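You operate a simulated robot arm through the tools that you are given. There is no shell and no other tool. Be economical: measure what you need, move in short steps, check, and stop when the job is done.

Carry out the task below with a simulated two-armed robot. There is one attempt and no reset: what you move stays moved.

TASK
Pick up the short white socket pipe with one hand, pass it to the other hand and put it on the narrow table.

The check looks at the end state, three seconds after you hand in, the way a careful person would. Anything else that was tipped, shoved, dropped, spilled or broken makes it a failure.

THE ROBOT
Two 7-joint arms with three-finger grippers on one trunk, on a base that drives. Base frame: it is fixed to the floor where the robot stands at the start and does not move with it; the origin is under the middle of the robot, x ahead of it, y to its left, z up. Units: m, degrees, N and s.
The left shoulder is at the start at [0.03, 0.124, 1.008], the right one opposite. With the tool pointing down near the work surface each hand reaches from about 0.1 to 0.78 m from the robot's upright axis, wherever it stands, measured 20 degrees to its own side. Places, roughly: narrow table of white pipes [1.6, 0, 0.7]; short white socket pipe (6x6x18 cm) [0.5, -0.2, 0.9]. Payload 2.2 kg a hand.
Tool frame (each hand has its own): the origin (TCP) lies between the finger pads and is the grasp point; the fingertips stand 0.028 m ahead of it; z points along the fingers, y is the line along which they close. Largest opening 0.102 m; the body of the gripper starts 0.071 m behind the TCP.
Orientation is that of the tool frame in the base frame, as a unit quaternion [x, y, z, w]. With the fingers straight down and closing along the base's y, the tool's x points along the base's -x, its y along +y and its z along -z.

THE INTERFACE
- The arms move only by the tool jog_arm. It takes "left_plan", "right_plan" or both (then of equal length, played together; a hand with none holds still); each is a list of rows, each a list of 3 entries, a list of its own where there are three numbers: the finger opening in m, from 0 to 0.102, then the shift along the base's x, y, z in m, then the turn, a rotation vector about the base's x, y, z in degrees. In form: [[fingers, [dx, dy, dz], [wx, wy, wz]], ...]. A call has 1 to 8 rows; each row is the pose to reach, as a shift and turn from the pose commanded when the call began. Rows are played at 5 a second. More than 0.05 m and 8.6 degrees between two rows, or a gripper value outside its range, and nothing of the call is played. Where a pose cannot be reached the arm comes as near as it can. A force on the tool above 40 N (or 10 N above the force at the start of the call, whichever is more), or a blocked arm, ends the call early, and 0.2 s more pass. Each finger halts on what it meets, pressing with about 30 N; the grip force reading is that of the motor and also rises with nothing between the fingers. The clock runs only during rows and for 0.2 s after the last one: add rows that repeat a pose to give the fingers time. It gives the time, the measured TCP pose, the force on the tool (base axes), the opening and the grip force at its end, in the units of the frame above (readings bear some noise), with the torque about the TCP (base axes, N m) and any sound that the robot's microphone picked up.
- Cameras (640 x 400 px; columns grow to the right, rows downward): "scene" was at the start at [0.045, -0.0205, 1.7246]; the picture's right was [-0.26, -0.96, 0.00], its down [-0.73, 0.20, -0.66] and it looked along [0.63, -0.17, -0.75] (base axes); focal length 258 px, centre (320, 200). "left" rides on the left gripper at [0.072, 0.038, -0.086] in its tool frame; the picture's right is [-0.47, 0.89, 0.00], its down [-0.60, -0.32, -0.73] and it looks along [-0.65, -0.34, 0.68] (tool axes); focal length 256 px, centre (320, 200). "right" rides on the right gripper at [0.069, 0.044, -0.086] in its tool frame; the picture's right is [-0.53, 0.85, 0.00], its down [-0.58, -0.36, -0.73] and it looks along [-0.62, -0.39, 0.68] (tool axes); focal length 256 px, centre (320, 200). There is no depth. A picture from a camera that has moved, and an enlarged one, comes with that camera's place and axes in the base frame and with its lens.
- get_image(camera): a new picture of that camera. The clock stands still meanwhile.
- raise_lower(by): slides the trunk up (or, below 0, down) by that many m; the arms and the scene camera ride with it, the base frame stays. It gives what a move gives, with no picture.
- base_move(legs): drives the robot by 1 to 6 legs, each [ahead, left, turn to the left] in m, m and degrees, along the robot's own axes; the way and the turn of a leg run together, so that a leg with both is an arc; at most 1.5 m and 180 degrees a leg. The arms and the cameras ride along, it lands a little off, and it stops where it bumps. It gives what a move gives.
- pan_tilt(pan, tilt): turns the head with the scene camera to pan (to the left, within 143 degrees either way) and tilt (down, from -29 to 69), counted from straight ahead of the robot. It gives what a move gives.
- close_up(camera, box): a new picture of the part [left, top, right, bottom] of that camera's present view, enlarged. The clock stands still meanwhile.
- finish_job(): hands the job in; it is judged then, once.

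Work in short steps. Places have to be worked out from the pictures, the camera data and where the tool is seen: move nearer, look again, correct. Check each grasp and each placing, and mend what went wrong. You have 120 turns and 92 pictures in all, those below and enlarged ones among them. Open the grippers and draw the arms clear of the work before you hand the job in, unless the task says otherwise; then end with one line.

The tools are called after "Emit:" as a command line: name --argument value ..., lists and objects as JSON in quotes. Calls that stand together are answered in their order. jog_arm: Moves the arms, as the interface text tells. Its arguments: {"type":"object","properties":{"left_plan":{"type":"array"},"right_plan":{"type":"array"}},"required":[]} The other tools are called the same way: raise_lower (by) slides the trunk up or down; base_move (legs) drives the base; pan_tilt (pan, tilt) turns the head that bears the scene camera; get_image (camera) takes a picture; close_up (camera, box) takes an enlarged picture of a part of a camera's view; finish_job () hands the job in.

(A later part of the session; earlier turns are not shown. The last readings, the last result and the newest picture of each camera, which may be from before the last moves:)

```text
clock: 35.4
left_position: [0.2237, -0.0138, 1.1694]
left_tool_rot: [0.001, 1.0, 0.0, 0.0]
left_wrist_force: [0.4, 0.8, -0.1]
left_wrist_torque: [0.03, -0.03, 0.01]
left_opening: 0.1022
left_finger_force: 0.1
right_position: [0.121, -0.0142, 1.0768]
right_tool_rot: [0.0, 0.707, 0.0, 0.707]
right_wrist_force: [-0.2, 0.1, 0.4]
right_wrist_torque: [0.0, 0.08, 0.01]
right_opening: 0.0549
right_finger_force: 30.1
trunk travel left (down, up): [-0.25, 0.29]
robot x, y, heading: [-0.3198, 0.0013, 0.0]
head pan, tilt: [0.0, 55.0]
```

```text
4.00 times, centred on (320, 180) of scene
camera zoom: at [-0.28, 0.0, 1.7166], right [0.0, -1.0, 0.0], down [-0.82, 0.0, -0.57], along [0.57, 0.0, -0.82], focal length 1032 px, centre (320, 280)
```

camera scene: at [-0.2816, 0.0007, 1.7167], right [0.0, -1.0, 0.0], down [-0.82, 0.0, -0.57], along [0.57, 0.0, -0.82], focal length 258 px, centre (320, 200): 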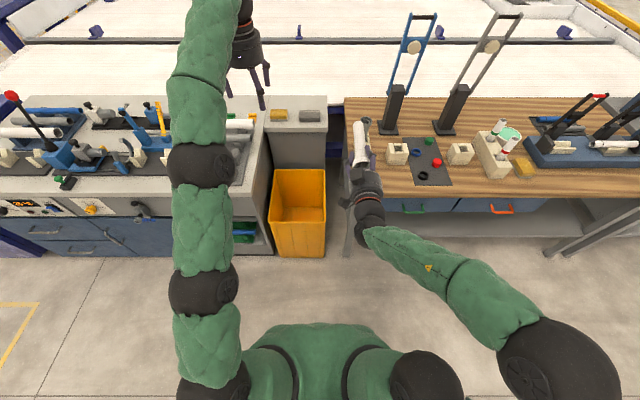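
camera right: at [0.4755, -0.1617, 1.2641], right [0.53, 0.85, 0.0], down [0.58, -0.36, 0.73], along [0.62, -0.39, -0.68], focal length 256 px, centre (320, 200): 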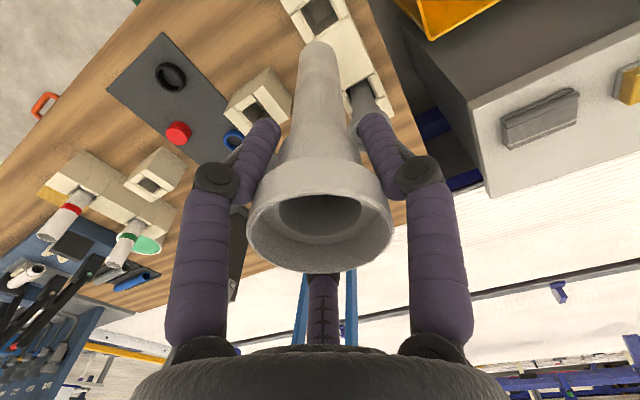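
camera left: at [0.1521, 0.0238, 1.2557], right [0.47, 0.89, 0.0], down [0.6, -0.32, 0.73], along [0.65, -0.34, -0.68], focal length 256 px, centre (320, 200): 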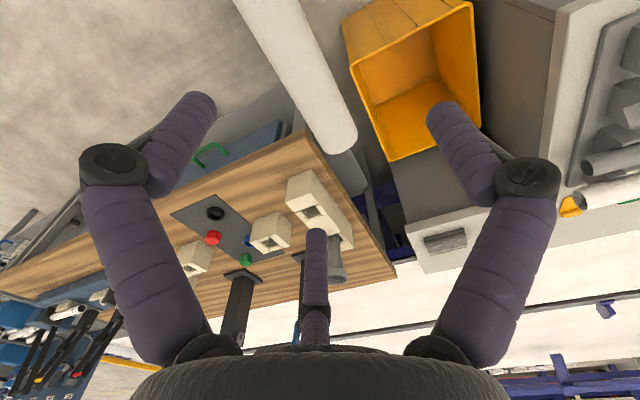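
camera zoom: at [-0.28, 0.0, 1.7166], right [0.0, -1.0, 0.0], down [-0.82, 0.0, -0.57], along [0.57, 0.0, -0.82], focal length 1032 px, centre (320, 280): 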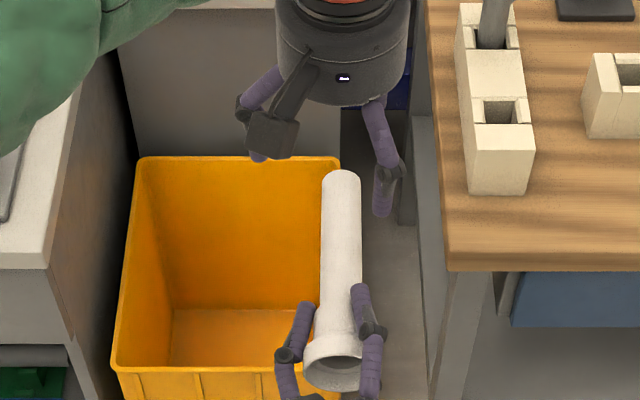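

The hand visually has three fingers (one on +y, two on -y), so I bias the left hand ~8 mm to -y to centre the tube in the gap and descend, with force watch.

Emit:
jog_arm --left_plan '[[0.102, [-0.012, -0.01, 0], [0, 0, 0]], [0.102, [-0.012, -0.01, -0.03], [0, 0, 0]], [0.102, [-0.012, -0.01, -0.05], [0, 0, 0]], [0.102, [-0.012, -0.01, -0.05], [0, 0, 0]]]'

Emit:
get_image --camera "left"

Emit:
close_up --camera "scene" --box '[260, 140, 420, 240]'

```text
clock: 36.4
left_position: [0.2102, -0.0254, 1.1173]
left_tool_rot: [0.0, 1.0, 0.0, 0.0]
left_wrist_force: [0.3, 0.3, -0.9]
left_wrist_torque: [-0.08, -0.03, -0.03]
left_opening: 0.1022
left_finger_force: 0.0
right_position: [0.1217, -0.0157, 1.0767]
right_tool_rot: [0.0, 0.707, 0.0, 0.707]
right_wrist_force: [0.2, -0.1, 0.1]
right_wrist_torque: [0.0, -0.01, 0.0]
right_opening: 0.0545
right_finger_force: 29.8
trunk travel left (down, up): [-0.25, 0.29]
robot x, y, heading: [-0.3215, 0.0014, -0.3]
head pan, tilt: [0.0, 55.0]
```

```text
55 pictures are left
camera left: at [0.1388, 0.0138, 1.2056], right [0.47, 0.89, 0.0], down [0.6, -0.32, 0.73], along [0.65, -0.34, -0.68], focal length 256 px, centre (320, 200)
```

left: 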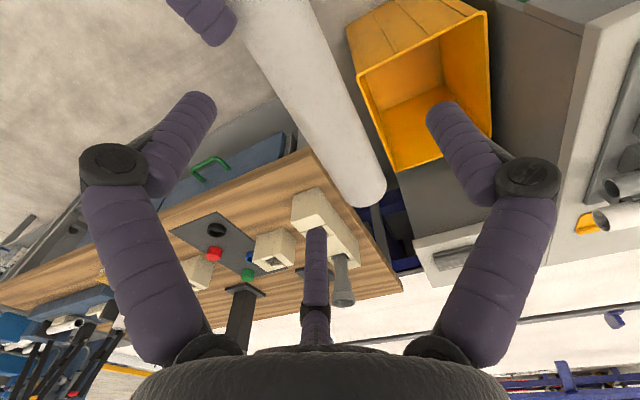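

```text
4.00 times, centred on (340, 190) of scene
camera zoom: at [-0.2793, 0.0004, 1.7166], right [0.0, -1.0, 0.0], down [-0.82, 0.0, -0.57], along [0.57, 0.0, -0.82], focal length 1032 px, centre (240, 240)
```

zoom: 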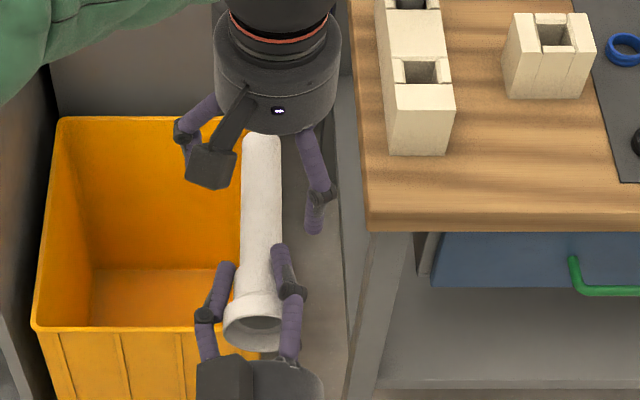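

The tube lies between the fingers with clearance. I descend the rest to TCP z ≈ 1.08.

Emit:
jog_arm --left_plan '[[0.102, [0, 0, -0.015], [0, 0, 0]], [0.102, [0, 0, -0.03], [0, 0, 0]], [0.102, [0, 0, -0.037], [0, 0, 0]], [0.102, [0, 0, -0.037], [0, 0, 0]]]'

Emit:
get_image --camera "left"

Emit:
close_up --camera "scene" --box '[260, 140, 420, 240]'

```text
clock: 37.4
left_position: [0.2088, -0.0238, 1.0801]
left_tool_rot: [0.001, 1.0, 0.0, 0.0]
left_wrist_force: [-0.6, 0.4, 0.4]
left_wrist_torque: [-0.04, -0.05, 0.0]
left_opening: 0.1021
left_finger_force: 0.1
right_position: [0.1207, -0.0167, 1.077]
right_tool_rot: [0.0, 0.707, -0.001, 0.707]
right_wrist_force: [0.3, 0.3, 0.0]
right_wrist_torque: [-0.02, 0.03, 0.02]
right_opening: 0.0547
right_finger_force: 30.1
trunk travel left (down, up): [-0.25, 0.29]
robot x, y, heading: [-0.321, -0.0016, -0.0]
head pan, tilt: [0.0, 55.0]
```

```text
53 pictures are left
camera left: at [0.1384, 0.0138, 1.168], right [0.47, 0.89, 0.0], down [0.6, -0.32, 0.73], along [0.65, -0.34, -0.68], focal length 256 px, centre (320, 200)
```

left: 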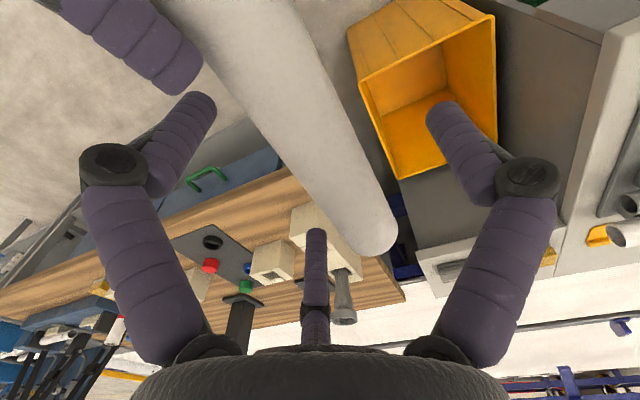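

```text
4.00 times, centred on (340, 190) of scene
camera zoom: at [-0.2796, 0.0002, 1.7166], right [0.0, -1.0, 0.0], down [-0.82, 0.0, -0.57], along [0.57, 0.0, -0.82], focal length 1032 px, centre (240, 240)
```

zoom: 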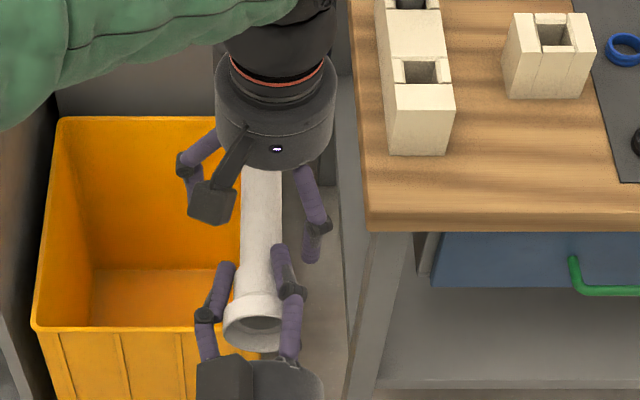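

Tube is inside the left hand. I close the left gripper while the right keeps holding.

Emit:
jog_arm --left_plan '[[0.08, [0, 0, 0], [0, 0, 0]], [0.06, [0, 0, 0], [0, 0, 0]], [0.04, [0, 0, 0], [0, 0, 0]], [0.02, [0, 0, 0], [0, 0, 0]], [0.01, [0, 0, 0], [0, 0, 0]], [0.01, [0, 0, 0], [0, 0, 0]], [0.01, [0, 0, 0], [0, 0, 0]]]'

Emit:
get_image --camera "left"

Emit:
close_up --camera "scene" --box '[260, 140, 420, 240]'

```text
clock: 39.0
left_position: [0.2107, -0.0235, 1.0806]
left_tool_rot: [0.001, 1.0, -0.001, 0.001]
left_wrist_force: [2.1, 3.0, -0.1]
left_wrist_torque: [0.14, 0.03, -0.63]
left_opening: 0.0437
left_finger_force: 29.8
right_position: [0.122, -0.0165, 1.0781]
right_tool_rot: [0.0, 0.707, 0.0, 0.707]
right_wrist_force: [-3.9, -3.2, -1.5]
right_wrist_torque: [-0.16, -0.03, 0.32]
right_opening: 0.0547
right_finger_force: 29.8
trunk travel left (down, up): [-0.25, 0.29]
robot x, y, heading: [-0.3238, 0.0035, 0.1]
head pan, tilt: [0.0, 55.0]
```

```text
51 pictures are left
camera left: at [0.1386, 0.014, 1.1682], right [0.47, 0.89, 0.0], down [0.6, -0.32, 0.73], along [0.65, -0.34, -0.68], focal length 256 px, centre (320, 200)
```

left: 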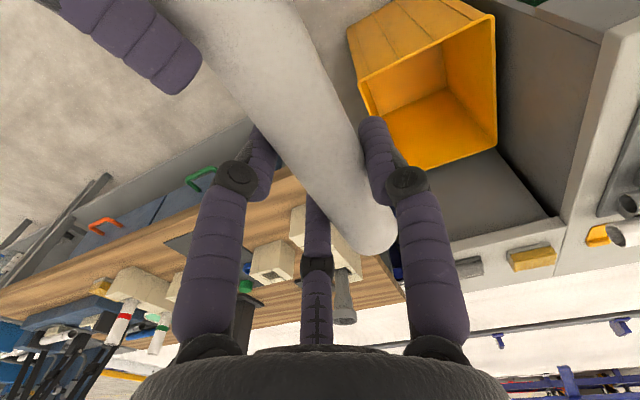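

```text
4.00 times, centred on (340, 190) of scene
camera zoom: at [-0.2796, 0.0002, 1.7166], right [0.0, -1.0, 0.0], down [-0.82, 0.0, -0.57], along [0.57, 0.0, -0.82], focal length 1032 px, centre (240, 240)
```

zoom: 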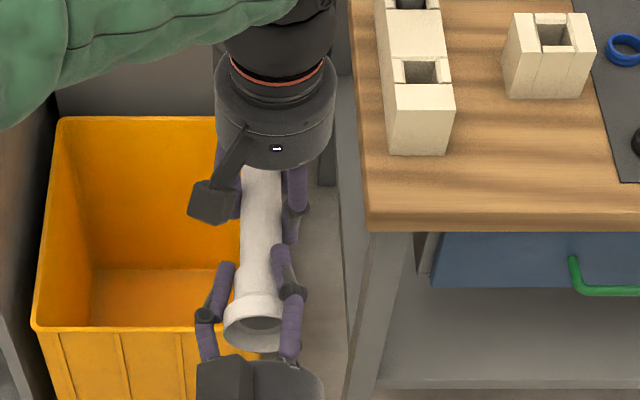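

Left holds the tube at 30 N. I open the right hand in place, then draw it back along -x.

Emit:
jog_arm --right_plan '[[0.065, [0, 0, 0], [0, 0, 0]], [0.08, [0, 0, 0], [0, 0, 0]], [0.09, [0, 0, 0], [0, 0, 0]], [0.09, [0, 0, 0], [0, 0, 0]]]'

Emit:
close_up --camera "scene" --box '[260, 140, 420, 240]'

```text
clock: 40.0
left_position: [0.2103, -0.0242, 1.0795]
left_tool_rot: [0.001, 1.0, 0.0, 0.001]
left_wrist_force: [-1.0, -0.7, 0.3]
left_wrist_torque: [0.02, -0.03, 0.05]
left_opening: 0.0439
left_finger_force: 30.5
right_position: [0.1218, -0.0155, 1.0771]
right_tool_rot: [0.0, 0.707, -0.001, 0.707]
right_wrist_force: [-0.1, 0.0, 0.4]
right_wrist_torque: [0.01, 0.02, -0.02]
right_opening: 0.0898
right_finger_force: 0.0
trunk travel left (down, up): [-0.25, 0.29]
robot x, y, heading: [-0.3231, -0.0014, 0.3]
head pan, tilt: [0.0, 55.0]
```

```text
4.00 times, centred on (340, 190) of scene
camera zoom: at [-0.2796, 0.0002, 1.7166], right [0.0, -1.0, 0.0], down [-0.82, 0.0, -0.57], along [0.57, 0.0, -0.82], focal length 1032 px, centre (240, 240)
```

zoom: 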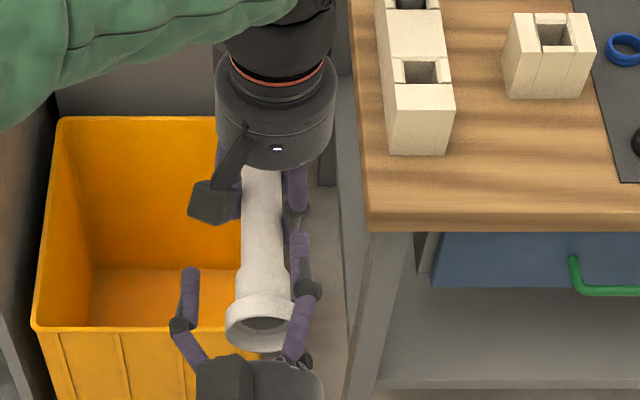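

The left holds the pipe alone. I retract the right hand backward, slightly to -y to stay centred on the bell.

Emit:
jog_arm --right_plan '[[0.102, [0, -0.006, 0], [0, 0, 0]], [0.102, [-0.03, -0.006, 0], [0, 0, 0]], [0.102, [-0.06, -0.006, 0], [0, 0, 0]], [0.102, [-0.09, -0.006, 0], [0, 0, 0]], [0.102, [-0.09, -0.006, 0], [0, 0, 0]]]'

Emit:
get_image --camera "scene"

```text
clock: 41.2
left_position: [0.2093, -0.0252, 1.0793]
left_tool_rot: [0.0, 1.0, 0.0, 0.0]
left_wrist_force: [0.5, 0.5, 0.3]
left_wrist_torque: [-0.03, 0.0, 0.0]
left_opening: 0.0433
left_finger_force: 29.8
right_position: [0.0342, -0.0222, 1.0775]
right_tool_rot: [0.001, 0.707, -0.001, 0.707]
right_wrist_force: [0.2, 0.5, -0.6]
right_wrist_torque: [0.0, -0.02, 0.03]
right_opening: 0.1018
right_finger_force: 0.0
trunk travel left (down, up): [-0.25, 0.29]
robot x, y, heading: [-0.3247, -0.0011, -0.0]
head pan, tilt: [0.0, 55.0]
```

```text
48 pictures are left
camera scene: at [-0.2791, 0.0002, 1.7166], right [0.0, -1.0, 0.0], down [-0.82, 0.0, -0.57], along [0.57, 0.0, -0.82], focal length 258 px, centre (320, 200)
```

scene: 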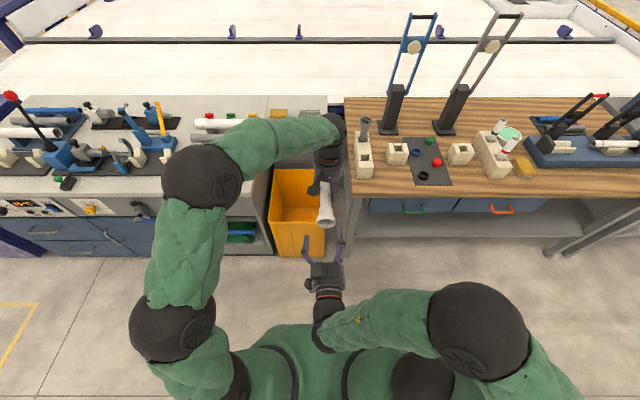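

Handover done. I park the right hand to the right side and pull the left in a bit for driving.

Emit:
jog_arm --right_plan '[[0.102, [0, -0.04, 0], [0, 0, 0]], [0.102, [0, -0.08, 0], [0, 0, 0]], [0.102, [0, -0.12, 0], [0, 8, 0]], [0.102, [0, -0.16, 0], [0, 16, 0]], [0.102, [0, -0.2, 0], [0, 24, 0]], [0.102, [0, -0.24, 0], [0, 32, 0]], [0.102, [0, -0.26, 0], [0, 40, 0]], [0.102, [0, -0.26, 0], [0, 40, 0]]]' --left_plan '[[0.01, [0, 0.01, 0.01], [0, 0, 0]], [0.01, [0, 0.02, 0.02], [0, 0, 0]], [0.01, [0, 0.04, 0.03], [0, 0, 0]], [0.01, [-0.02, 0.06, 0.04], [0, 0, 0]], [0.01, [-0.04, 0.08, 0.05], [0, 0, 0]], [0.01, [-0.06, 0.1, 0.05], [0, 0, 0]], [0.01, [-0.08, 0.12, 0.05], [0, 0, 0]], [0.01, [-0.08, 0.12, 0.05], [0, 0, 0]]]'

Emit:
get_image --camera "scene"

Emit:
get_image --camera "left"

```text
clock: 42.3
left_position: [0.19, 0.0355, 1.1214]
left_tool_rot: [0.0, 1.0, -0.001, 0.0]
left_wrist_force: [0.1, 0.3, -0.5]
left_wrist_torque: [0.0, 0.01, -0.02]
left_opening: 0.0435
left_finger_force: 30.1
right_position: [0.0471, -0.1618, 1.0372]
right_tool_rot: [-0.02, 0.835, -0.019, 0.55]
right_wrist_force: [0.5, 0.2, -0.8]
right_wrist_torque: [0.01, -0.03, -0.01]
right_opening: 0.1019
right_finger_force: 0.1
right hand out of reach, approached as far as the arm can: row 3, 4, 5
trunk travel left (down, up): [-0.25, 0.29]
robot x, y, heading: [-0.3241, -0.0019, -0.2]
head pan, tilt: [0.0, 55.0]
stopped in row 5 (right hand): the arm was blocked; the commanded pose is now the measured one
```

```text
47 pictures are left
camera scene: at [-0.2805, 0.0005, 1.7166], right [0.0, -1.0, 0.0], down [-0.82, 0.0, -0.57], along [0.57, 0.0, -0.82], focal length 258 px, centre (320, 200)
```

scene: 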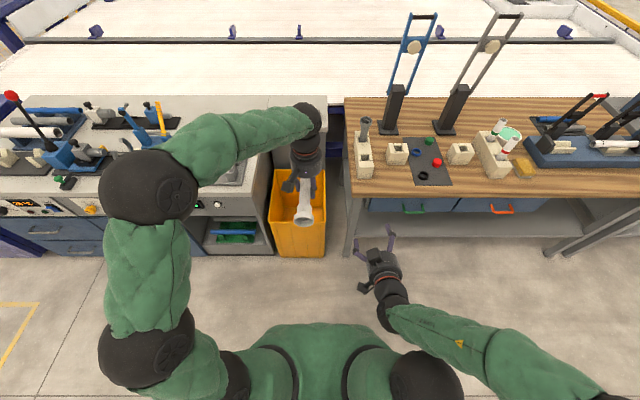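

```text
46 pictures are left
camera left: at [0.1185, 0.0742, 1.2092], right [0.46, 0.89, 0.0], down [0.6, -0.32, 0.73], along [0.65, -0.34, -0.68], focal length 256 px, centre (320, 200)
```

left: 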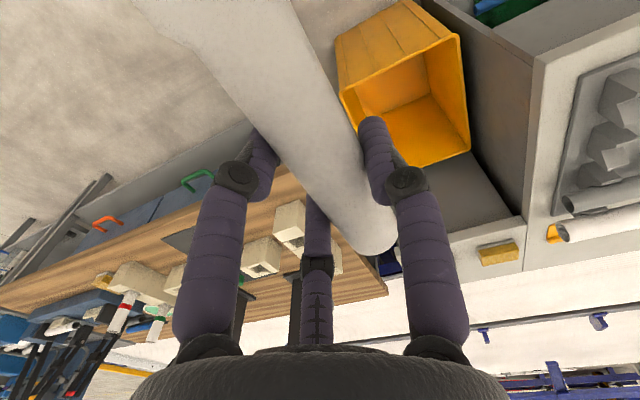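

The pipe is firm in the left hand. I strafe right in stages, keeping heading, and look to check clearance.

Emit:
base_move --legs '[[0, -1.4, 0]]'

Emit:
pan_tilt --pan -40 --tilt 25

Emit:
get_image --camera "scene"

```text
clock: 49.4
left_position: [0.2047, -1.3744, 1.1219]
left_tool_rot: [-0.011, 1.0, -0.001, 0.0]
left_wrist_force: [0.2, 0.1, -0.3]
left_wrist_torque: [0.01, -0.01, 0.0]
left_opening: 0.0431
left_finger_force: 30.5
right_position: [0.0636, -1.5745, 1.0383]
right_tool_rot: [-0.028, 0.834, -0.013, 0.551]
right_wrist_force: [0.7, -0.9, -0.4]
right_wrist_torque: [-0.02, 0.01, 0.02]
right_opening: 0.1017
right_finger_force: 0.0
trunk travel left (down, up): [-0.25, 0.29]
robot x, y, heading: [-0.3084, -1.4186, 1.1]
head pan, tilt: [0.0, 55.0]
```

```text
clock: 50.4
left_position: [0.204, -1.3738, 1.1216]
left_tool_rot: [-0.01, 1.0, -0.001, 0.0]
left_wrist_force: [-0.4, -0.3, -0.3]
left_wrist_torque: [-0.04, -0.04, 0.01]
left_opening: 0.0433
left_finger_force: 30.0
right_position: [0.0641, -1.5757, 1.0378]
right_tool_rot: [-0.027, 0.834, -0.014, 0.551]
right_wrist_force: [0.5, 0.5, 0.1]
right_wrist_torque: [0.02, 0.0, -0.04]
right_opening: 0.102
right_finger_force: 0.0
trunk travel left (down, up): [-0.25, 0.29]
robot x, y, heading: [-0.3109, -1.4214, 1.1]
head pan, tilt: [-40.0, 25.0]
```

```text
45 pictures are left
camera scene: at [-0.2659, -1.4779, 1.7606], right [-0.63, -0.78, 0.0], down [-0.33, 0.27, -0.91], along [0.71, -0.57, -0.42], focal length 258 px, centre (320, 200)
```

scene: 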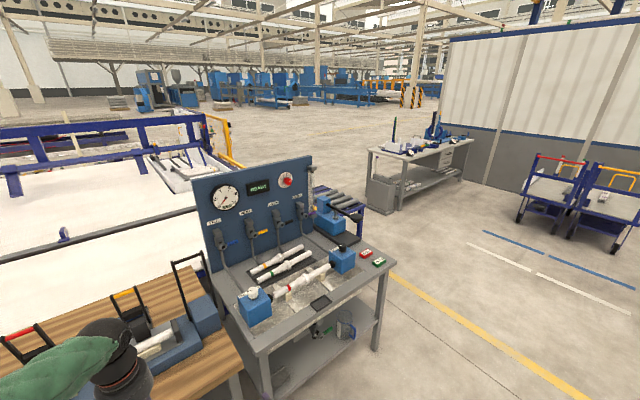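

Next strafe: another 1.45 m to the right, then look forward.

Emit:
base_move --legs '[[0, -1.45, -1]]'

Emit:
pan_tilt --pan 10 --tilt 25

Emit:
get_image --camera "scene"

```text
clock: 57.6
left_position: [0.2256, -2.8159, 1.1212]
left_tool_rot: [-0.006, 1.0, 0.0, 0.0]
left_wrist_force: [0.2, -0.6, -0.3]
left_wrist_torque: [0.0, -0.05, 0.03]
left_opening: 0.0432
left_finger_force: 30.1
right_position: [0.0855, -3.0166, 1.0381]
right_tool_rot: [-0.025, 0.835, -0.015, 0.55]
right_wrist_force: [-0.2, -0.1, 0.3]
right_wrist_torque: [0.0, 0.0, 0.03]
right_opening: 0.102
right_finger_force: 0.1
trunk travel left (down, up): [-0.25, 0.29]
robot x, y, heading: [-0.287, -2.8541, 0.6]
head pan, tilt: [-40.0, 25.0]
```

```text
clock: 58.8
left_position: [0.2274, -2.8149, 1.1218]
left_tool_rot: [-0.005, 1.0, 0.0, 0.0]
left_wrist_force: [-0.5, 0.8, -0.6]
left_wrist_torque: [0.01, 0.01, 0.0]
left_opening: 0.0432
left_finger_force: 29.8
right_position: [0.0852, -3.0158, 1.0376]
right_tool_rot: [-0.024, 0.834, -0.016, 0.55]
right_wrist_force: [0.2, -0.4, -0.2]
right_wrist_torque: [0.01, -0.02, -0.01]
right_opening: 0.1018
right_finger_force: 0.1
trunk travel left (down, up): [-0.25, 0.29]
robot x, y, heading: [-0.285, -2.8593, 0.8]
head pan, tilt: [10.0, 25.0]
```

```text
44 pictures are left
camera scene: at [-0.2247, -2.8405, 1.7606], right [0.18, -0.98, 0.0], down [-0.42, -0.08, -0.91], along [0.89, 0.17, -0.42], focal length 258 px, centre (320, 200)
```

scene: 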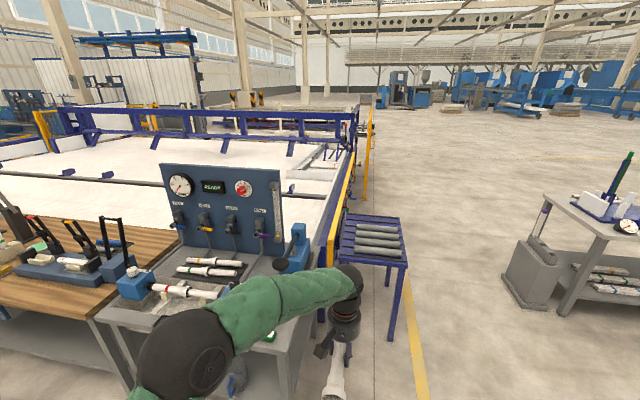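

A stand of grey pipes blocks the table's end for x ≈ 1.1–1.65 (y to -3.13); there's open floor beyond. I go further right to y ≈ -3.55 and turn left to face the table's end.

Emit:
base_move --legs '[[0, -0.7, 0], [0, 0, 89]]'

Emit:
pan_tilt --pan -50 --tilt 25

Emit:
get_image --camera "scene"

```text
clock: 66.3
left_position: [-0.3095, -3.0332, 1.1213]
left_tool_rot: [-0.7, 0.714, 0.0, 0.0]
left_wrist_force: [-0.3, -0.2, -0.6]
left_wrist_torque: [0.04, -0.01, -0.02]
left_opening: 0.0433
left_finger_force: 30.3
right_position: [-0.1132, -3.1828, 1.0373]
right_tool_rot: [0.598, -0.582, -0.371, -0.407]
right_wrist_force: [1.2, -0.3, -0.5]
right_wrist_torque: [0.01, 0.01, 0.0]
right_opening: 0.1019
right_finger_force: 0.0
trunk travel left (down, up): [-0.25, 0.29]
robot x, y, heading: [-0.2833, -3.5468, 88.7]
head pan, tilt: [10.0, 25.0]
```

```text
clock: 67.6
left_position: [-0.3089, -3.0327, 1.1206]
left_tool_rot: [-0.7, 0.714, 0.0, 0.0]
left_wrist_force: [-0.7, 0.0, -1.0]
left_wrist_torque: [0.0, 0.02, 0.01]
left_opening: 0.0434
left_finger_force: 30.2
right_position: [-0.1135, -3.1827, 1.0375]
right_tool_rot: [0.598, -0.582, -0.371, -0.406]
right_wrist_force: [-0.3, -0.2, -0.6]
right_wrist_torque: [0.02, -0.01, -0.03]
right_opening: 0.1021
right_finger_force: 0.0
trunk travel left (down, up): [-0.25, 0.29]
robot x, y, heading: [-0.284, -3.5474, 88.9]
head pan, tilt: [-50.0, 25.0]
```

```text
43 pictures are left
camera scene: at [-0.2127, -3.5186, 1.7606], right [0.63, -0.78, 0.0], down [-0.33, -0.27, -0.91], along [0.71, 0.57, -0.42], focal length 258 px, centre (320, 200)
```

scene: 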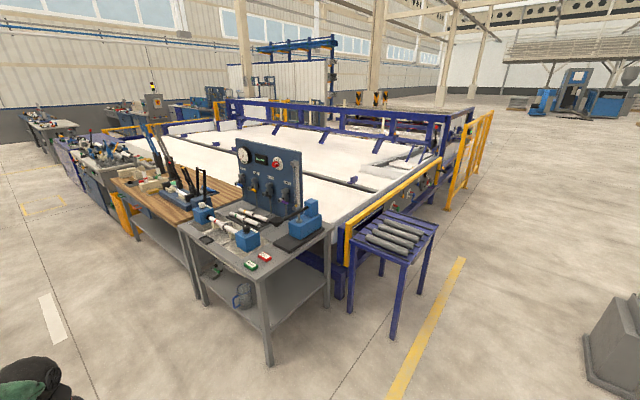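

Path is clear along y ≈ -3.6. I strafe right (+x) past the stand to x ≈ 2.0.

Emit:
base_move --legs '[[-0.07, 0, 0], [0, -1.3, 1], [0, -0.97, 0]]'

Emit:
pan_tilt --pan 15 --tilt 40

Emit:
get_image --camera "scene"

```text
clock: 79.3
left_position: [1.9262, -3.1224, 1.1215]
left_tool_rot: [-0.705, 0.709, 0.0, 0.0]
left_wrist_force: [0.3, 0.4, 0.0]
left_wrist_torque: [0.02, 0.0, 0.02]
left_opening: 0.0435
left_finger_force: 29.7
right_position: [2.1252, -3.2684, 1.0378]
right_tool_rot: [0.602, -0.579, -0.374, -0.404]
right_wrist_force: [0.2, -0.6, -0.2]
right_wrist_torque: [0.03, 0.02, -0.02]
right_opening: 0.1019
right_finger_force: 0.1
trunk travel left (down, up): [-0.25, 0.29]
robot x, y, heading: [1.9567, -3.6377, 89.7]
head pan, tilt: [-50.0, 25.0]
```

```text
clock: 80.7
left_position: [1.9258, -3.1219, 1.1214]
left_tool_rot: [-0.705, 0.71, -0.001, 0.0]
left_wrist_force: [-0.8, 0.4, 0.0]
left_wrist_torque: [-0.03, -0.01, -0.02]
left_opening: 0.0435
left_finger_force: 29.8
right_position: [2.1225, -3.2677, 1.0384]
right_tool_rot: [0.602, -0.578, -0.374, -0.404]
right_wrist_force: [0.1, 0.1, -0.6]
right_wrist_torque: [0.01, 0.0, 0.02]
right_opening: 0.1018
right_finger_force: 0.1
trunk travel left (down, up): [-0.25, 0.29]
robot x, y, heading: [1.9556, -3.6384, 89.7]
head pan, tilt: [15.0, 40.0]
```

```text
42 pictures are left
camera scene: at [1.9356, -3.5822, 1.7373], right [0.97, 0.25, 0.0], down [0.16, -0.62, -0.77], along [-0.19, 0.74, -0.64], focal length 258 px, centre (320, 200)
```

scene: 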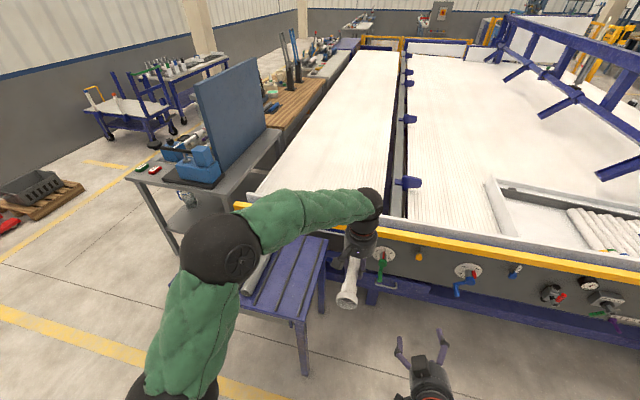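

Clear view: the narrow table's end is at y ≈ -2.45, between x ≈ 1.2 and the black bar at x ≈ 2.07; the stand occupies x < 1.75. I shift right to x ≈ 2.2 and then move forward in part.

Emit:
base_move --legs '[[0, -0.25, 0], [0.42, 0, 0]]'

Emit:
pan_tilt --pan 15 --tilt 60

Emit:
get_image --camera "scene"

Emit:
get_image --camera "left"

```text
clock: 84.6
left_position: [2.1768, -2.7038, 1.1208]
left_tool_rot: [-0.702, 0.712, 0.0, 0.0]
left_wrist_force: [-0.3, 0.9, -1.0]
left_wrist_torque: [0.0, -0.06, 0.02]
left_opening: 0.0432
left_finger_force: 29.3
right_position: [2.3746, -2.8502, 1.0369]
right_tool_rot: [0.601, -0.58, -0.372, -0.404]
right_wrist_force: [0.3, -0.1, -0.1]
right_wrist_torque: [-0.02, -0.02, 0.01]
right_opening: 0.1021
right_finger_force: 0.0
trunk travel left (down, up): [-0.25, 0.29]
robot x, y, heading: [2.207, -3.2167, 89.0]
head pan, tilt: [15.0, 40.0]
```

```text
clock: 85.5
left_position: [2.1777, -2.704, 1.1215]
left_tool_rot: [-0.703, 0.711, 0.0, 0.001]
left_wrist_force: [0.2, -0.1, -0.2]
left_wrist_torque: [-0.02, -0.02, 0.03]
left_opening: 0.0434
left_finger_force: 30.0
right_position: [2.3737, -2.851, 1.0387]
right_tool_rot: [0.6, -0.58, -0.373, -0.405]
right_wrist_force: [0.5, 0.1, -0.2]
right_wrist_torque: [0.03, 0.02, 0.03]
right_opening: 0.1021
right_finger_force: 0.0
trunk travel left (down, up): [-0.25, 0.29]
robot x, y, heading: [2.2085, -3.2165, 89.2]
head pan, tilt: [15.0, 60.0]
```

```text
41 pictures are left
camera scene: at [2.189, -3.1818, 1.7106], right [0.97, 0.25, 0.0], down [0.21, -0.84, -0.5], along [-0.12, 0.49, -0.87], focal length 258 px, centre (320, 200)
```

scene: 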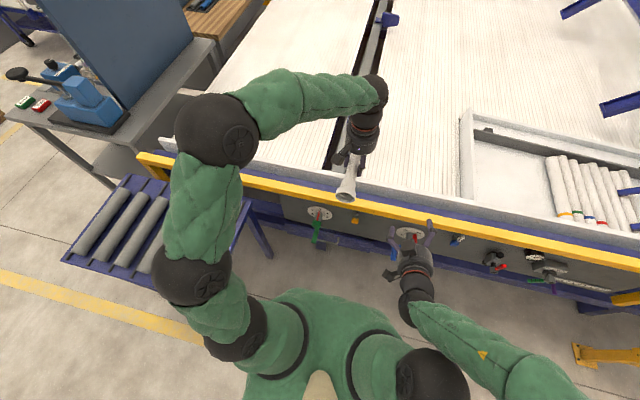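

```text
40 pictures are left
camera left: at [2.1391, -2.7761, 1.2091], right [-0.88, 0.48, 0.0], down [0.32, 0.6, 0.73], along [0.35, 0.64, -0.68], focal length 256 px, centre (320, 200)
```

left: 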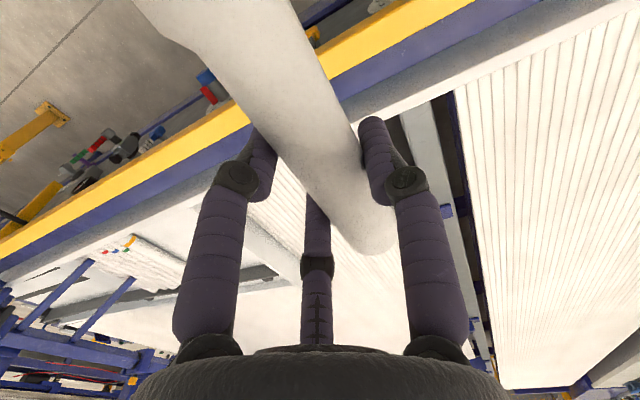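

Table end edge y ≈ -2.43, its side toward the bar x ≈ 2.03. I drive forward 0.22 m (base front then still clear of the knobs).

Emit:
base_move --legs '[[0.22, 0.03, 0.5]]'

Emit:
get_image --camera "scene"

```text
clock: 87.2
left_position: [2.1419, -2.4821, 1.1201]
left_tool_rot: [-0.707, 0.708, 0.0, 0.0]
left_wrist_force: [-0.1, 1.6, -1.6]
left_wrist_torque: [-0.01, -0.03, 0.01]
left_opening: 0.0431
left_finger_force: 30.0
right_position: [2.3408, -2.6258, 1.0383]
right_tool_rot: [0.604, -0.577, -0.374, -0.402]
right_wrist_force: [0.0, 0.2, 0.1]
right_wrist_torque: [-0.01, -0.02, -0.02]
right_opening: 0.1019
right_finger_force: 0.0
trunk travel left (down, up): [-0.25, 0.29]
robot x, y, heading: [2.1807, -2.9936, 90.1]
head pan, tilt: [15.0, 60.0]
```

```text
39 pictures are left
camera scene: at [2.1597, -2.9581, 1.7105], right [0.97, 0.26, 0.0], down [0.22, -0.84, -0.5], along [-0.13, 0.48, -0.87], focal length 258 px, centre (320, 200)
```

scene: 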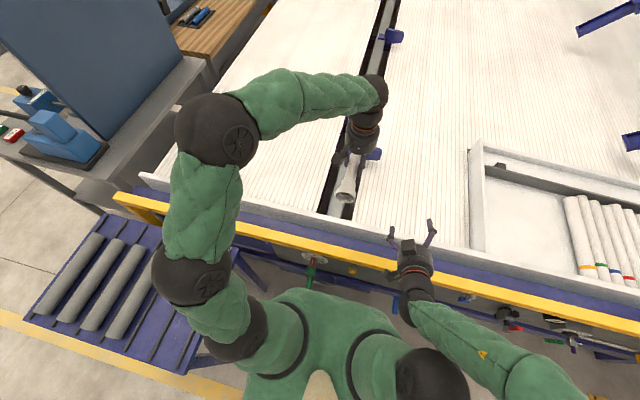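

Now I extend the left arm to above (1.92, -2.28), lowering to z ≈ 1.0.

Emit:
jog_arm --left_plan '[[0.01, [-0.03, 0.028, -0.018], [0, 0, 0]], [0.01, [-0.06, 0.056, -0.036], [0, 0, 0]], [0.01, [-0.09, 0.084, -0.054], [0, 0, 0]], [0.01, [-0.12, 0.112, -0.072], [0, 0, 0]], [0.01, [-0.15, 0.14, -0.09], [0, 0, 0]], [0.01, [-0.185, 0.17, -0.105], [0, 0, 0]], [0.01, [-0.22, 0.2, -0.12], [0, 0, 0]], [0.01, [-0.22, 0.2, -0.12], [0, 0, 0]]]'

Emit:
get_image --camera "scene"

Emit:
get_image --camera "left"

```text
clock: 89.0
left_position: [1.9239, -2.2825, 1.0028]
left_tool_rot: [-0.707, 0.707, -0.001, 0.0]
left_wrist_force: [0.3, -1.1, -0.8]
left_wrist_torque: [0.02, -0.03, -0.01]
left_opening: 0.043
left_finger_force: 29.7
right_position: [2.3417, -2.6278, 1.0388]
right_tool_rot: [0.603, -0.578, -0.374, -0.403]
right_wrist_force: [-0.2, -0.3, -0.8]
right_wrist_torque: [0.02, -0.02, 0.0]
right_opening: 0.102
right_finger_force: 0.1
trunk travel left (down, up): [-0.25, 0.29]
robot x, y, heading: [2.1814, -2.9929, 89.9]
head pan, tilt: [15.0, 60.0]
```

```text
38 pictures are left
camera scene: at [2.1606, -2.9612, 1.7106], right [0.97, 0.26, 0.0], down [0.22, -0.84, -0.5], along [-0.13, 0.48, -0.87], focal length 258 px, centre (320, 200)
```

scene: 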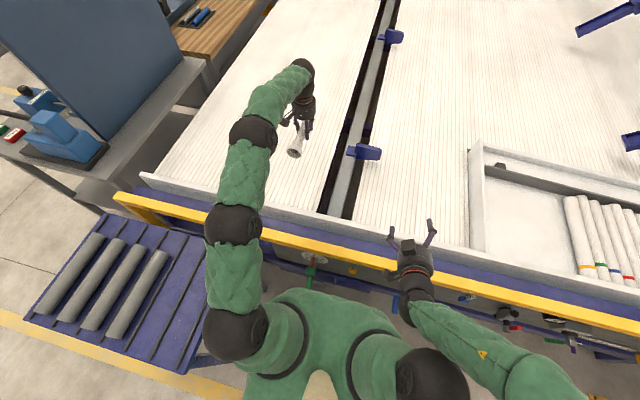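

```text
37 pictures are left
camera left: at [1.8861, -2.3543, 1.091], right [-0.88, 0.47, 0.0], down [0.32, 0.6, 0.73], along [0.34, 0.65, -0.68], focal length 256 px, centre (320, 200)
```

left: 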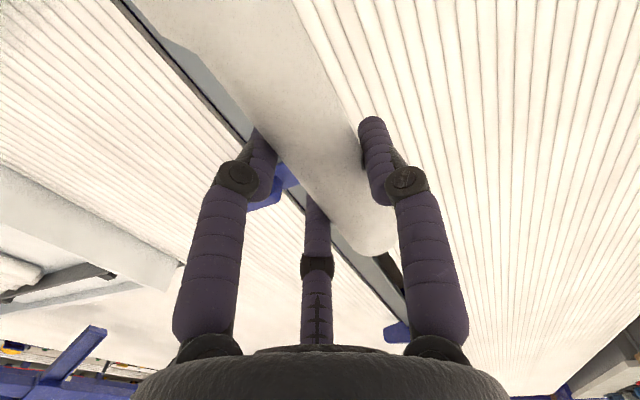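

Positioned over the ribbed table, pipe along the ribs. I lower by 0.15 m and look again.

Emit:
jog_arm --left_plan '[[0.01, [0, 0, -0.04], [0, 0, 0]], [0.01, [0, 0, -0.08], [0, 0, 0]], [0.01, [0, 0, -0.12], [0, 0, 0]], [0.01, [0, 0, -0.15], [0, 0, 0]], [0.01, [0, 0, -0.15], [0, 0, 0]]]'

Emit:
get_image --camera "left"

Emit:
close_up --camera "scene" --box '[220, 70, 380, 170]'

```text
clock: 90.2
left_position: [1.9215, -2.2817, 0.8509]
left_tool_rot: [-0.706, 0.708, 0.001, 0.001]
left_wrist_force: [0.1, 0.5, -1.1]
left_wrist_torque: [0.04, 0.0, 0.02]
left_opening: 0.0431
left_finger_force: 29.6
right_position: [2.3411, -2.6273, 1.0386]
right_tool_rot: [0.603, -0.577, -0.376, -0.403]
right_wrist_force: [0.7, -0.1, -0.3]
right_wrist_torque: [-0.02, -0.02, 0.03]
right_opening: 0.102
right_finger_force: 0.2
trunk travel left (down, up): [-0.25, 0.29]
robot x, y, heading: [2.1766, -2.9958, 89.9]
head pan, tilt: [15.0, 60.0]
```

```text
36 pictures are left
camera left: at [1.8847, -2.3544, 0.9382], right [-0.88, 0.47, 0.0], down [0.32, 0.6, 0.73], along [0.34, 0.65, -0.68], focal length 256 px, centre (320, 200)
```

left: 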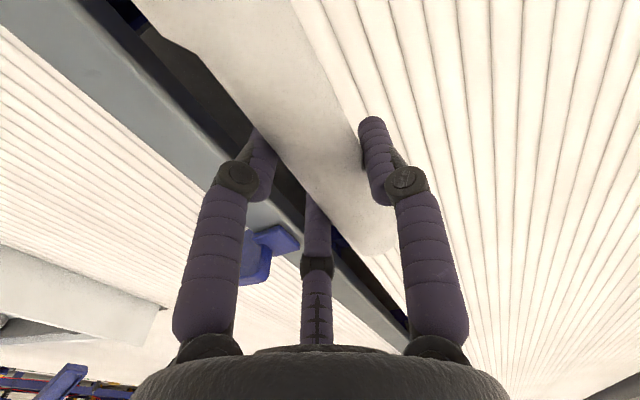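

```text
4.00 times, centred on (300, 120) of scene
camera zoom: at [2.1599, -2.9601, 1.7106], right [0.97, 0.26, 0.0], down [0.22, -0.84, -0.5], along [-0.13, 0.48, -0.87], focal length 1032 px, centre (400, 520)
```

zoom: 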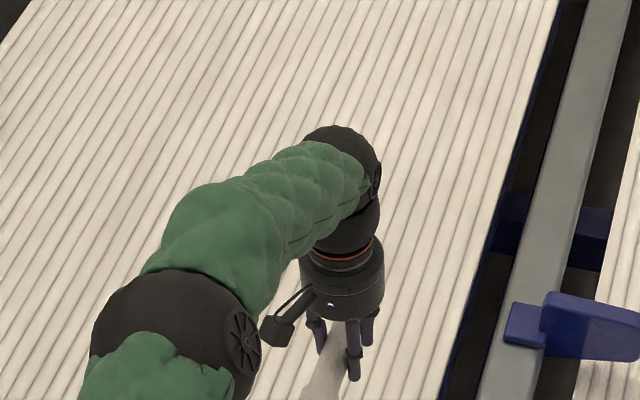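

The edge toward the bar is at x ≈ 2.0, so I shift 5 cm further onto the table while lowering to z ≈ 0.79.

Emit:
jog_arm --left_plan '[[0.01, [-0.025, 0, -0.015], [0, 0, 0]], [0.01, [-0.05, 0, -0.03], [0, 0, 0]], [0.01, [-0.05, 0, -0.045], [0, 0, 0]], [0.01, [-0.05, 0, -0.06], [0, 0, 0]], [0.01, [-0.05, 0, -0.06], [0, 0, 0]]]'

Emit:
get_image --camera "left"

Emit:
close_up --camera "scene" --box '[240, 100, 360, 175]'

```text
clock: 91.4
left_position: [1.8728, -2.2816, 0.7919]
left_tool_rot: [-0.707, 0.708, 0.001, 0.001]
left_wrist_force: [0.0, 0.4, -0.7]
left_wrist_torque: [0.0, 0.02, -0.04]
left_opening: 0.0432
left_finger_force: 29.9
right_position: [2.3417, -2.6262, 1.0377]
right_tool_rot: [0.603, -0.577, -0.375, -0.403]
right_wrist_force: [0.0, -0.1, -0.7]
right_wrist_torque: [0.02, -0.02, -0.01]
right_opening: 0.1019
right_finger_force: 0.1
trunk travel left (down, up): [-0.25, 0.29]
robot x, y, heading: [2.1791, -2.996, 89.9]
head pan, tilt: [15.0, 60.0]
```

```text
34 pictures are left
camera left: at [1.8357, -2.3548, 0.8796], right [-0.88, 0.47, 0.0], down [0.32, 0.6, 0.73], along [0.34, 0.65, -0.68], focal length 256 px, centre (320, 200)
```

left: 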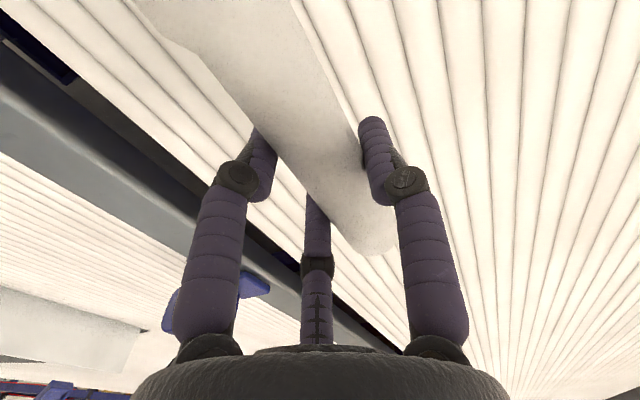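

```text
5.33 times, centred on (300, 138) of scene
camera zoom: at [2.16, -2.96, 1.7106], right [0.97, 0.26, 0.0], down [0.22, -0.84, -0.5], along [-0.13, 0.48, -0.87], focal length 1377 px, centre (427, 533)
```

zoom: 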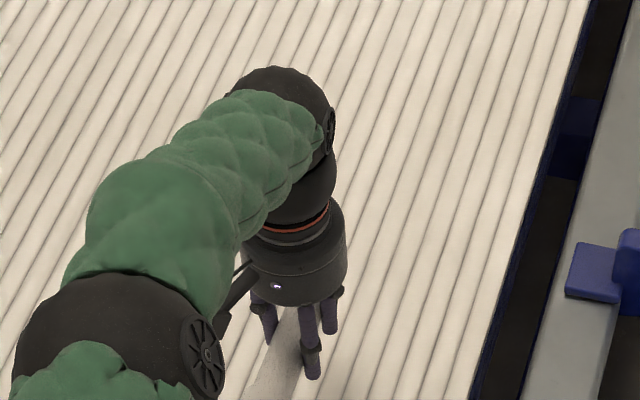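

Well placed. I lower in small steps, relying on the force stop for contact.

Emit:
jog_arm --left_plan '[[0.01, [0, 0, -0.008], [0, 0, 0]], [0.01, [0, 0, -0.016], [0, 0, 0]], [0.01, [0, 0, -0.024], [0, 0, 0]], [0.01, [0, 0, -0.03], [0, 0, 0]], [0.01, [0, 0, -0.036], [0, 0, 0]]]'

Emit:
get_image --camera "left"

```text
clock: 92.6
left_position: [1.8732, -2.2827, 0.7548]
left_tool_rot: [0.707, -0.707, 0.0, 0.0]
left_wrist_force: [0.5, 0.7, -0.3]
left_wrist_torque: [0.03, -0.01, 0.01]
left_opening: 0.0429
left_finger_force: 29.8
right_position: [2.3416, -2.6266, 1.0389]
right_tool_rot: [0.603, -0.577, -0.375, -0.403]
right_wrist_force: [-0.6, 0.5, 1.2]
right_wrist_torque: [0.01, 0.02, 0.0]
right_opening: 0.1022
right_finger_force: 0.1
trunk travel left (down, up): [-0.25, 0.29]
robot x, y, heading: [2.1771, -2.9962, 89.8]
head pan, tilt: [15.0, 60.0]
```

```text
32 pictures are left
camera left: at [1.8353, -2.3551, 0.843], right [-0.89, 0.47, 0.0], down [0.32, 0.6, 0.73], along [0.34, 0.65, -0.68], focal length 256 px, centre (320, 200)
```

left: 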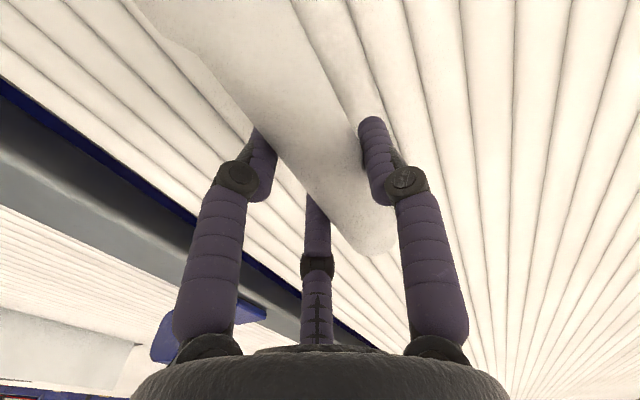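

No contact yet at 0.755; I continue with 4 mm rows.

Emit:
jog_arm --left_plan '[[0.01, [0, 0, -0.004], [0, 0, 0]], [0.01, [0, 0, -0.008], [0, 0, 0]], [0.01, [0, 0, -0.012], [0, 0, 0]], [0.01, [0, 0, -0.016], [0, 0, 0]], [0.01, [0, 0, -0.02], [0, 0, 0]]]'

Emit:
get_image --camera "left"

```text
clock: 93.8
left_position: [1.8734, -2.282, 0.7372]
left_tool_rot: [-0.706, 0.708, 0.0, 0.0]
left_wrist_force: [-1.1, -0.3, -1.0]
left_wrist_torque: [0.02, -0.05, 0.03]
left_opening: 0.0432
left_finger_force: 29.8
right_position: [2.3418, -2.6254, 1.0378]
right_tool_rot: [0.603, -0.577, -0.375, -0.403]
right_wrist_force: [-0.4, -0.5, -0.7]
right_wrist_torque: [0.0, -0.02, 0.0]
right_opening: 0.102
right_finger_force: 0.0
trunk travel left (down, up): [-0.25, 0.29]
robot x, y, heading: [2.1792, -2.9966, 89.8]
head pan, tilt: [15.0, 60.0]
```

```text
31 pictures are left
camera left: at [1.8356, -2.3551, 0.8234], right [-0.88, 0.47, 0.0], down [0.32, 0.6, 0.73], along [0.34, 0.65, -0.68], focal length 256 px, centre (320, 200)
```

left: 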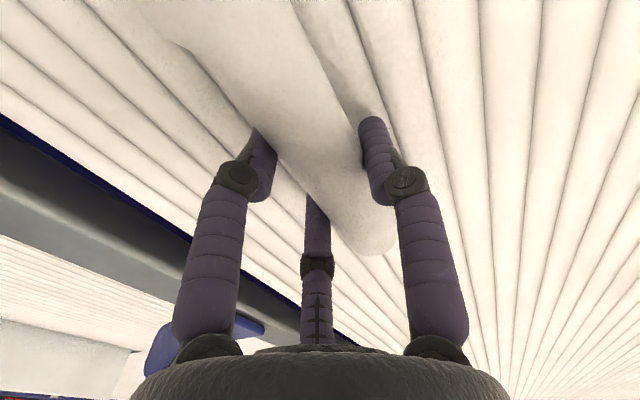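

Still no contact at 0.737, but the shadow closes in. I continue in 3 mm rows.

Emit:
jog_arm --left_plan '[[0.01, [0, 0, -0.003], [0, 0, 0]], [0.01, [0, 0, -0.006], [0, 0, 0]], [0.01, [0, 0, -0.009], [0, 0, 0]], [0.01, [0, 0, -0.012], [0, 0, 0]], [0.01, [0, 0, -0.015], [0, 0, 0]]]'

Emit:
get_image --camera "left"

```text
clock: 95.0
left_position: [1.8721, -2.2818, 0.7275]
left_tool_rot: [-0.707, 0.707, 0.002, 0.002]
left_wrist_force: [3.9, -6.0, 34.1]
left_wrist_torque: [-1.82, -0.45, -0.13]
left_opening: 0.0433
left_finger_force: 29.9
right_position: [2.343, -2.63, 1.0397]
right_tool_rot: [0.603, -0.577, -0.376, -0.403]
right_wrist_force: [-0.2, -0.2, 0.1]
right_wrist_torque: [0.0, 0.0, 0.01]
right_opening: 0.1019
right_finger_force: 0.1
trunk travel left (down, up): [-0.25, 0.29]
robot x, y, heading: [2.1789, -2.9947, 89.8]
head pan, tilt: [15.0, 60.0]
```

```text
30 pictures are left
camera left: at [1.8357, -2.355, 0.8145], right [-0.88, 0.47, 0.01], down [0.32, 0.6, 0.74], along [0.34, 0.65, -0.68], focal length 256 px, centre (320, 200)
```

left: 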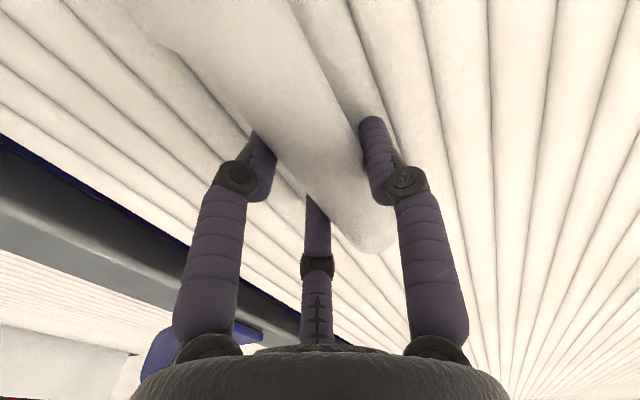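

Contact at z ≈ 0.728, on the bell end. I ease up and tilt by 4° so the tube's plain end comes down too.

Emit:
jog_arm --left_plan '[[0.01, [0, 0, 0.004], [-1.5, 0, 0]], [0.01, [0, 0, 0.004], [-3, 0, 0]], [0.01, [0, 0, 0.003], [-4, 0, 0]], [0.01, [0, 0, 0.003], [-4, 0, 0]]]'

Emit:
get_image --camera "left"

```text
clock: 96.0
left_position: [1.8764, -2.2956, 0.7293]
left_tool_rot: [-0.707, 0.707, -0.024, -0.024]
left_wrist_force: [-2.4, 4.0, 11.5]
left_wrist_torque: [0.48, -0.11, 0.16]
left_opening: 0.0433
left_finger_force: 29.7
left hand out of reach, approached as far as the arm can: row 1, 2, 3, 4
right_position: [2.3414, -2.627, 1.0373]
right_tool_rot: [0.603, -0.577, -0.375, -0.403]
right_wrist_force: [-0.3, -0.3, 0.6]
right_wrist_torque: [-0.02, 0.02, -0.01]
right_opening: 0.1019
right_finger_force: 0.0
trunk travel left (down, up): [-0.25, 0.29]
robot x, y, heading: [2.1782, -2.9923, 90.0]
head pan, tilt: [15.0, 60.0]
```

```text
29 pictures are left
camera left: at [1.84, -2.362, 0.8214], right [-0.89, 0.46, -0.03], down [0.32, 0.65, 0.69], along [0.34, 0.6, -0.72], focal length 256 px, centre (320, 200)
```

left: 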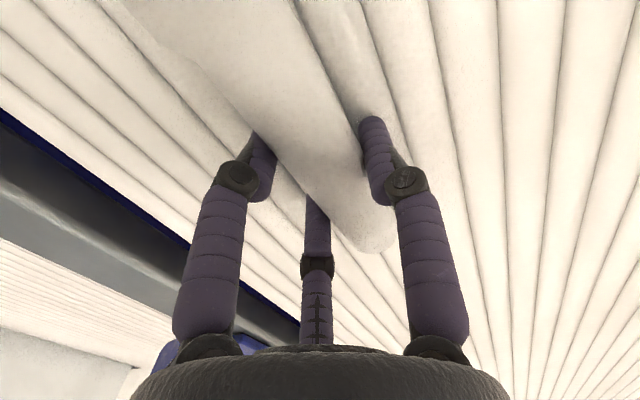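

Both ends now bear (torque small, 11 N). I check from the head camera before releasing.

Emit:
close_up --camera "scene" --box '[230, 115, 350, 190]'

```text
5.33 times, centred on (290, 152) of scene
camera zoom: at [2.1599, -2.9607, 1.7106], right [0.97, 0.26, 0.0], down [0.22, -0.84, -0.5], along [-0.13, 0.48, -0.87], focal length 1377 px, centre (480, 453)
```

zoom: 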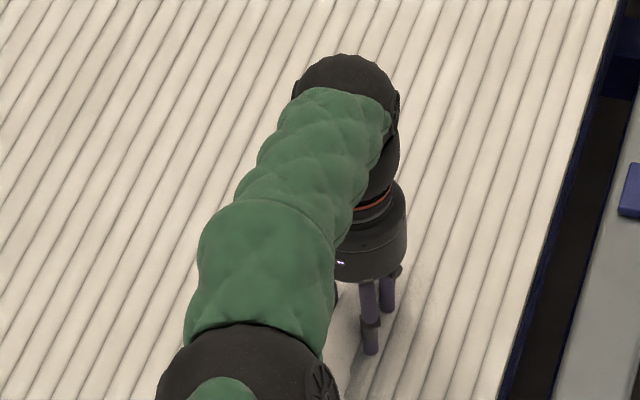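

Clear of the end and the edge. I open the fingers gradually without moving.

Emit:
jog_arm --left_plan '[[0.045, [0, 0, 0], [0, 0, 0]], [0.05, [0, 0, 0], [0, 0, 0]], [0.06, [0, 0, 0], [0, 0, 0]], [0.075, [0, 0, 0], [0, 0, 0]], [0.09, [0, 0, 0], [0, 0, 0]], [0.09, [0, 0, 0], [0, 0, 0]]]'

Emit:
get_image --camera "left"

```text
clock: 97.4
left_position: [1.8777, -2.2954, 0.7271]
left_tool_rot: [-0.706, 0.707, -0.026, -0.024]
left_wrist_force: [-0.7, 1.8, 0.3]
left_wrist_torque: [0.01, 0.0, -0.01]
left_opening: 0.09
left_finger_force: 0.1
right_position: [2.3415, -2.6259, 1.0374]
right_tool_rot: [0.603, -0.577, -0.375, -0.403]
right_wrist_force: [-0.5, 0.8, -0.1]
right_wrist_torque: [-0.02, 0.04, -0.01]
right_opening: 0.102
right_finger_force: 0.0
trunk travel left (down, up): [-0.25, 0.29]
robot x, y, heading: [2.1774, -2.9982, 89.9]
head pan, tilt: [15.0, 60.0]
```

```text
27 pictures are left
camera left: at [1.8407, -2.3621, 0.82], right [-0.88, 0.47, -0.03], down [0.32, 0.65, 0.69], along [0.34, 0.6, -0.73], focal length 256 px, centre (320, 200)
```

left: 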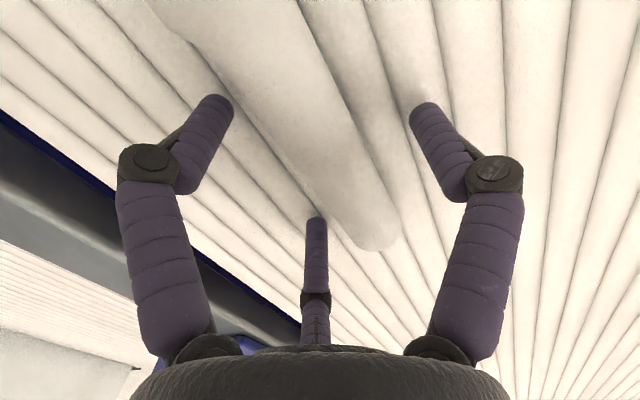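

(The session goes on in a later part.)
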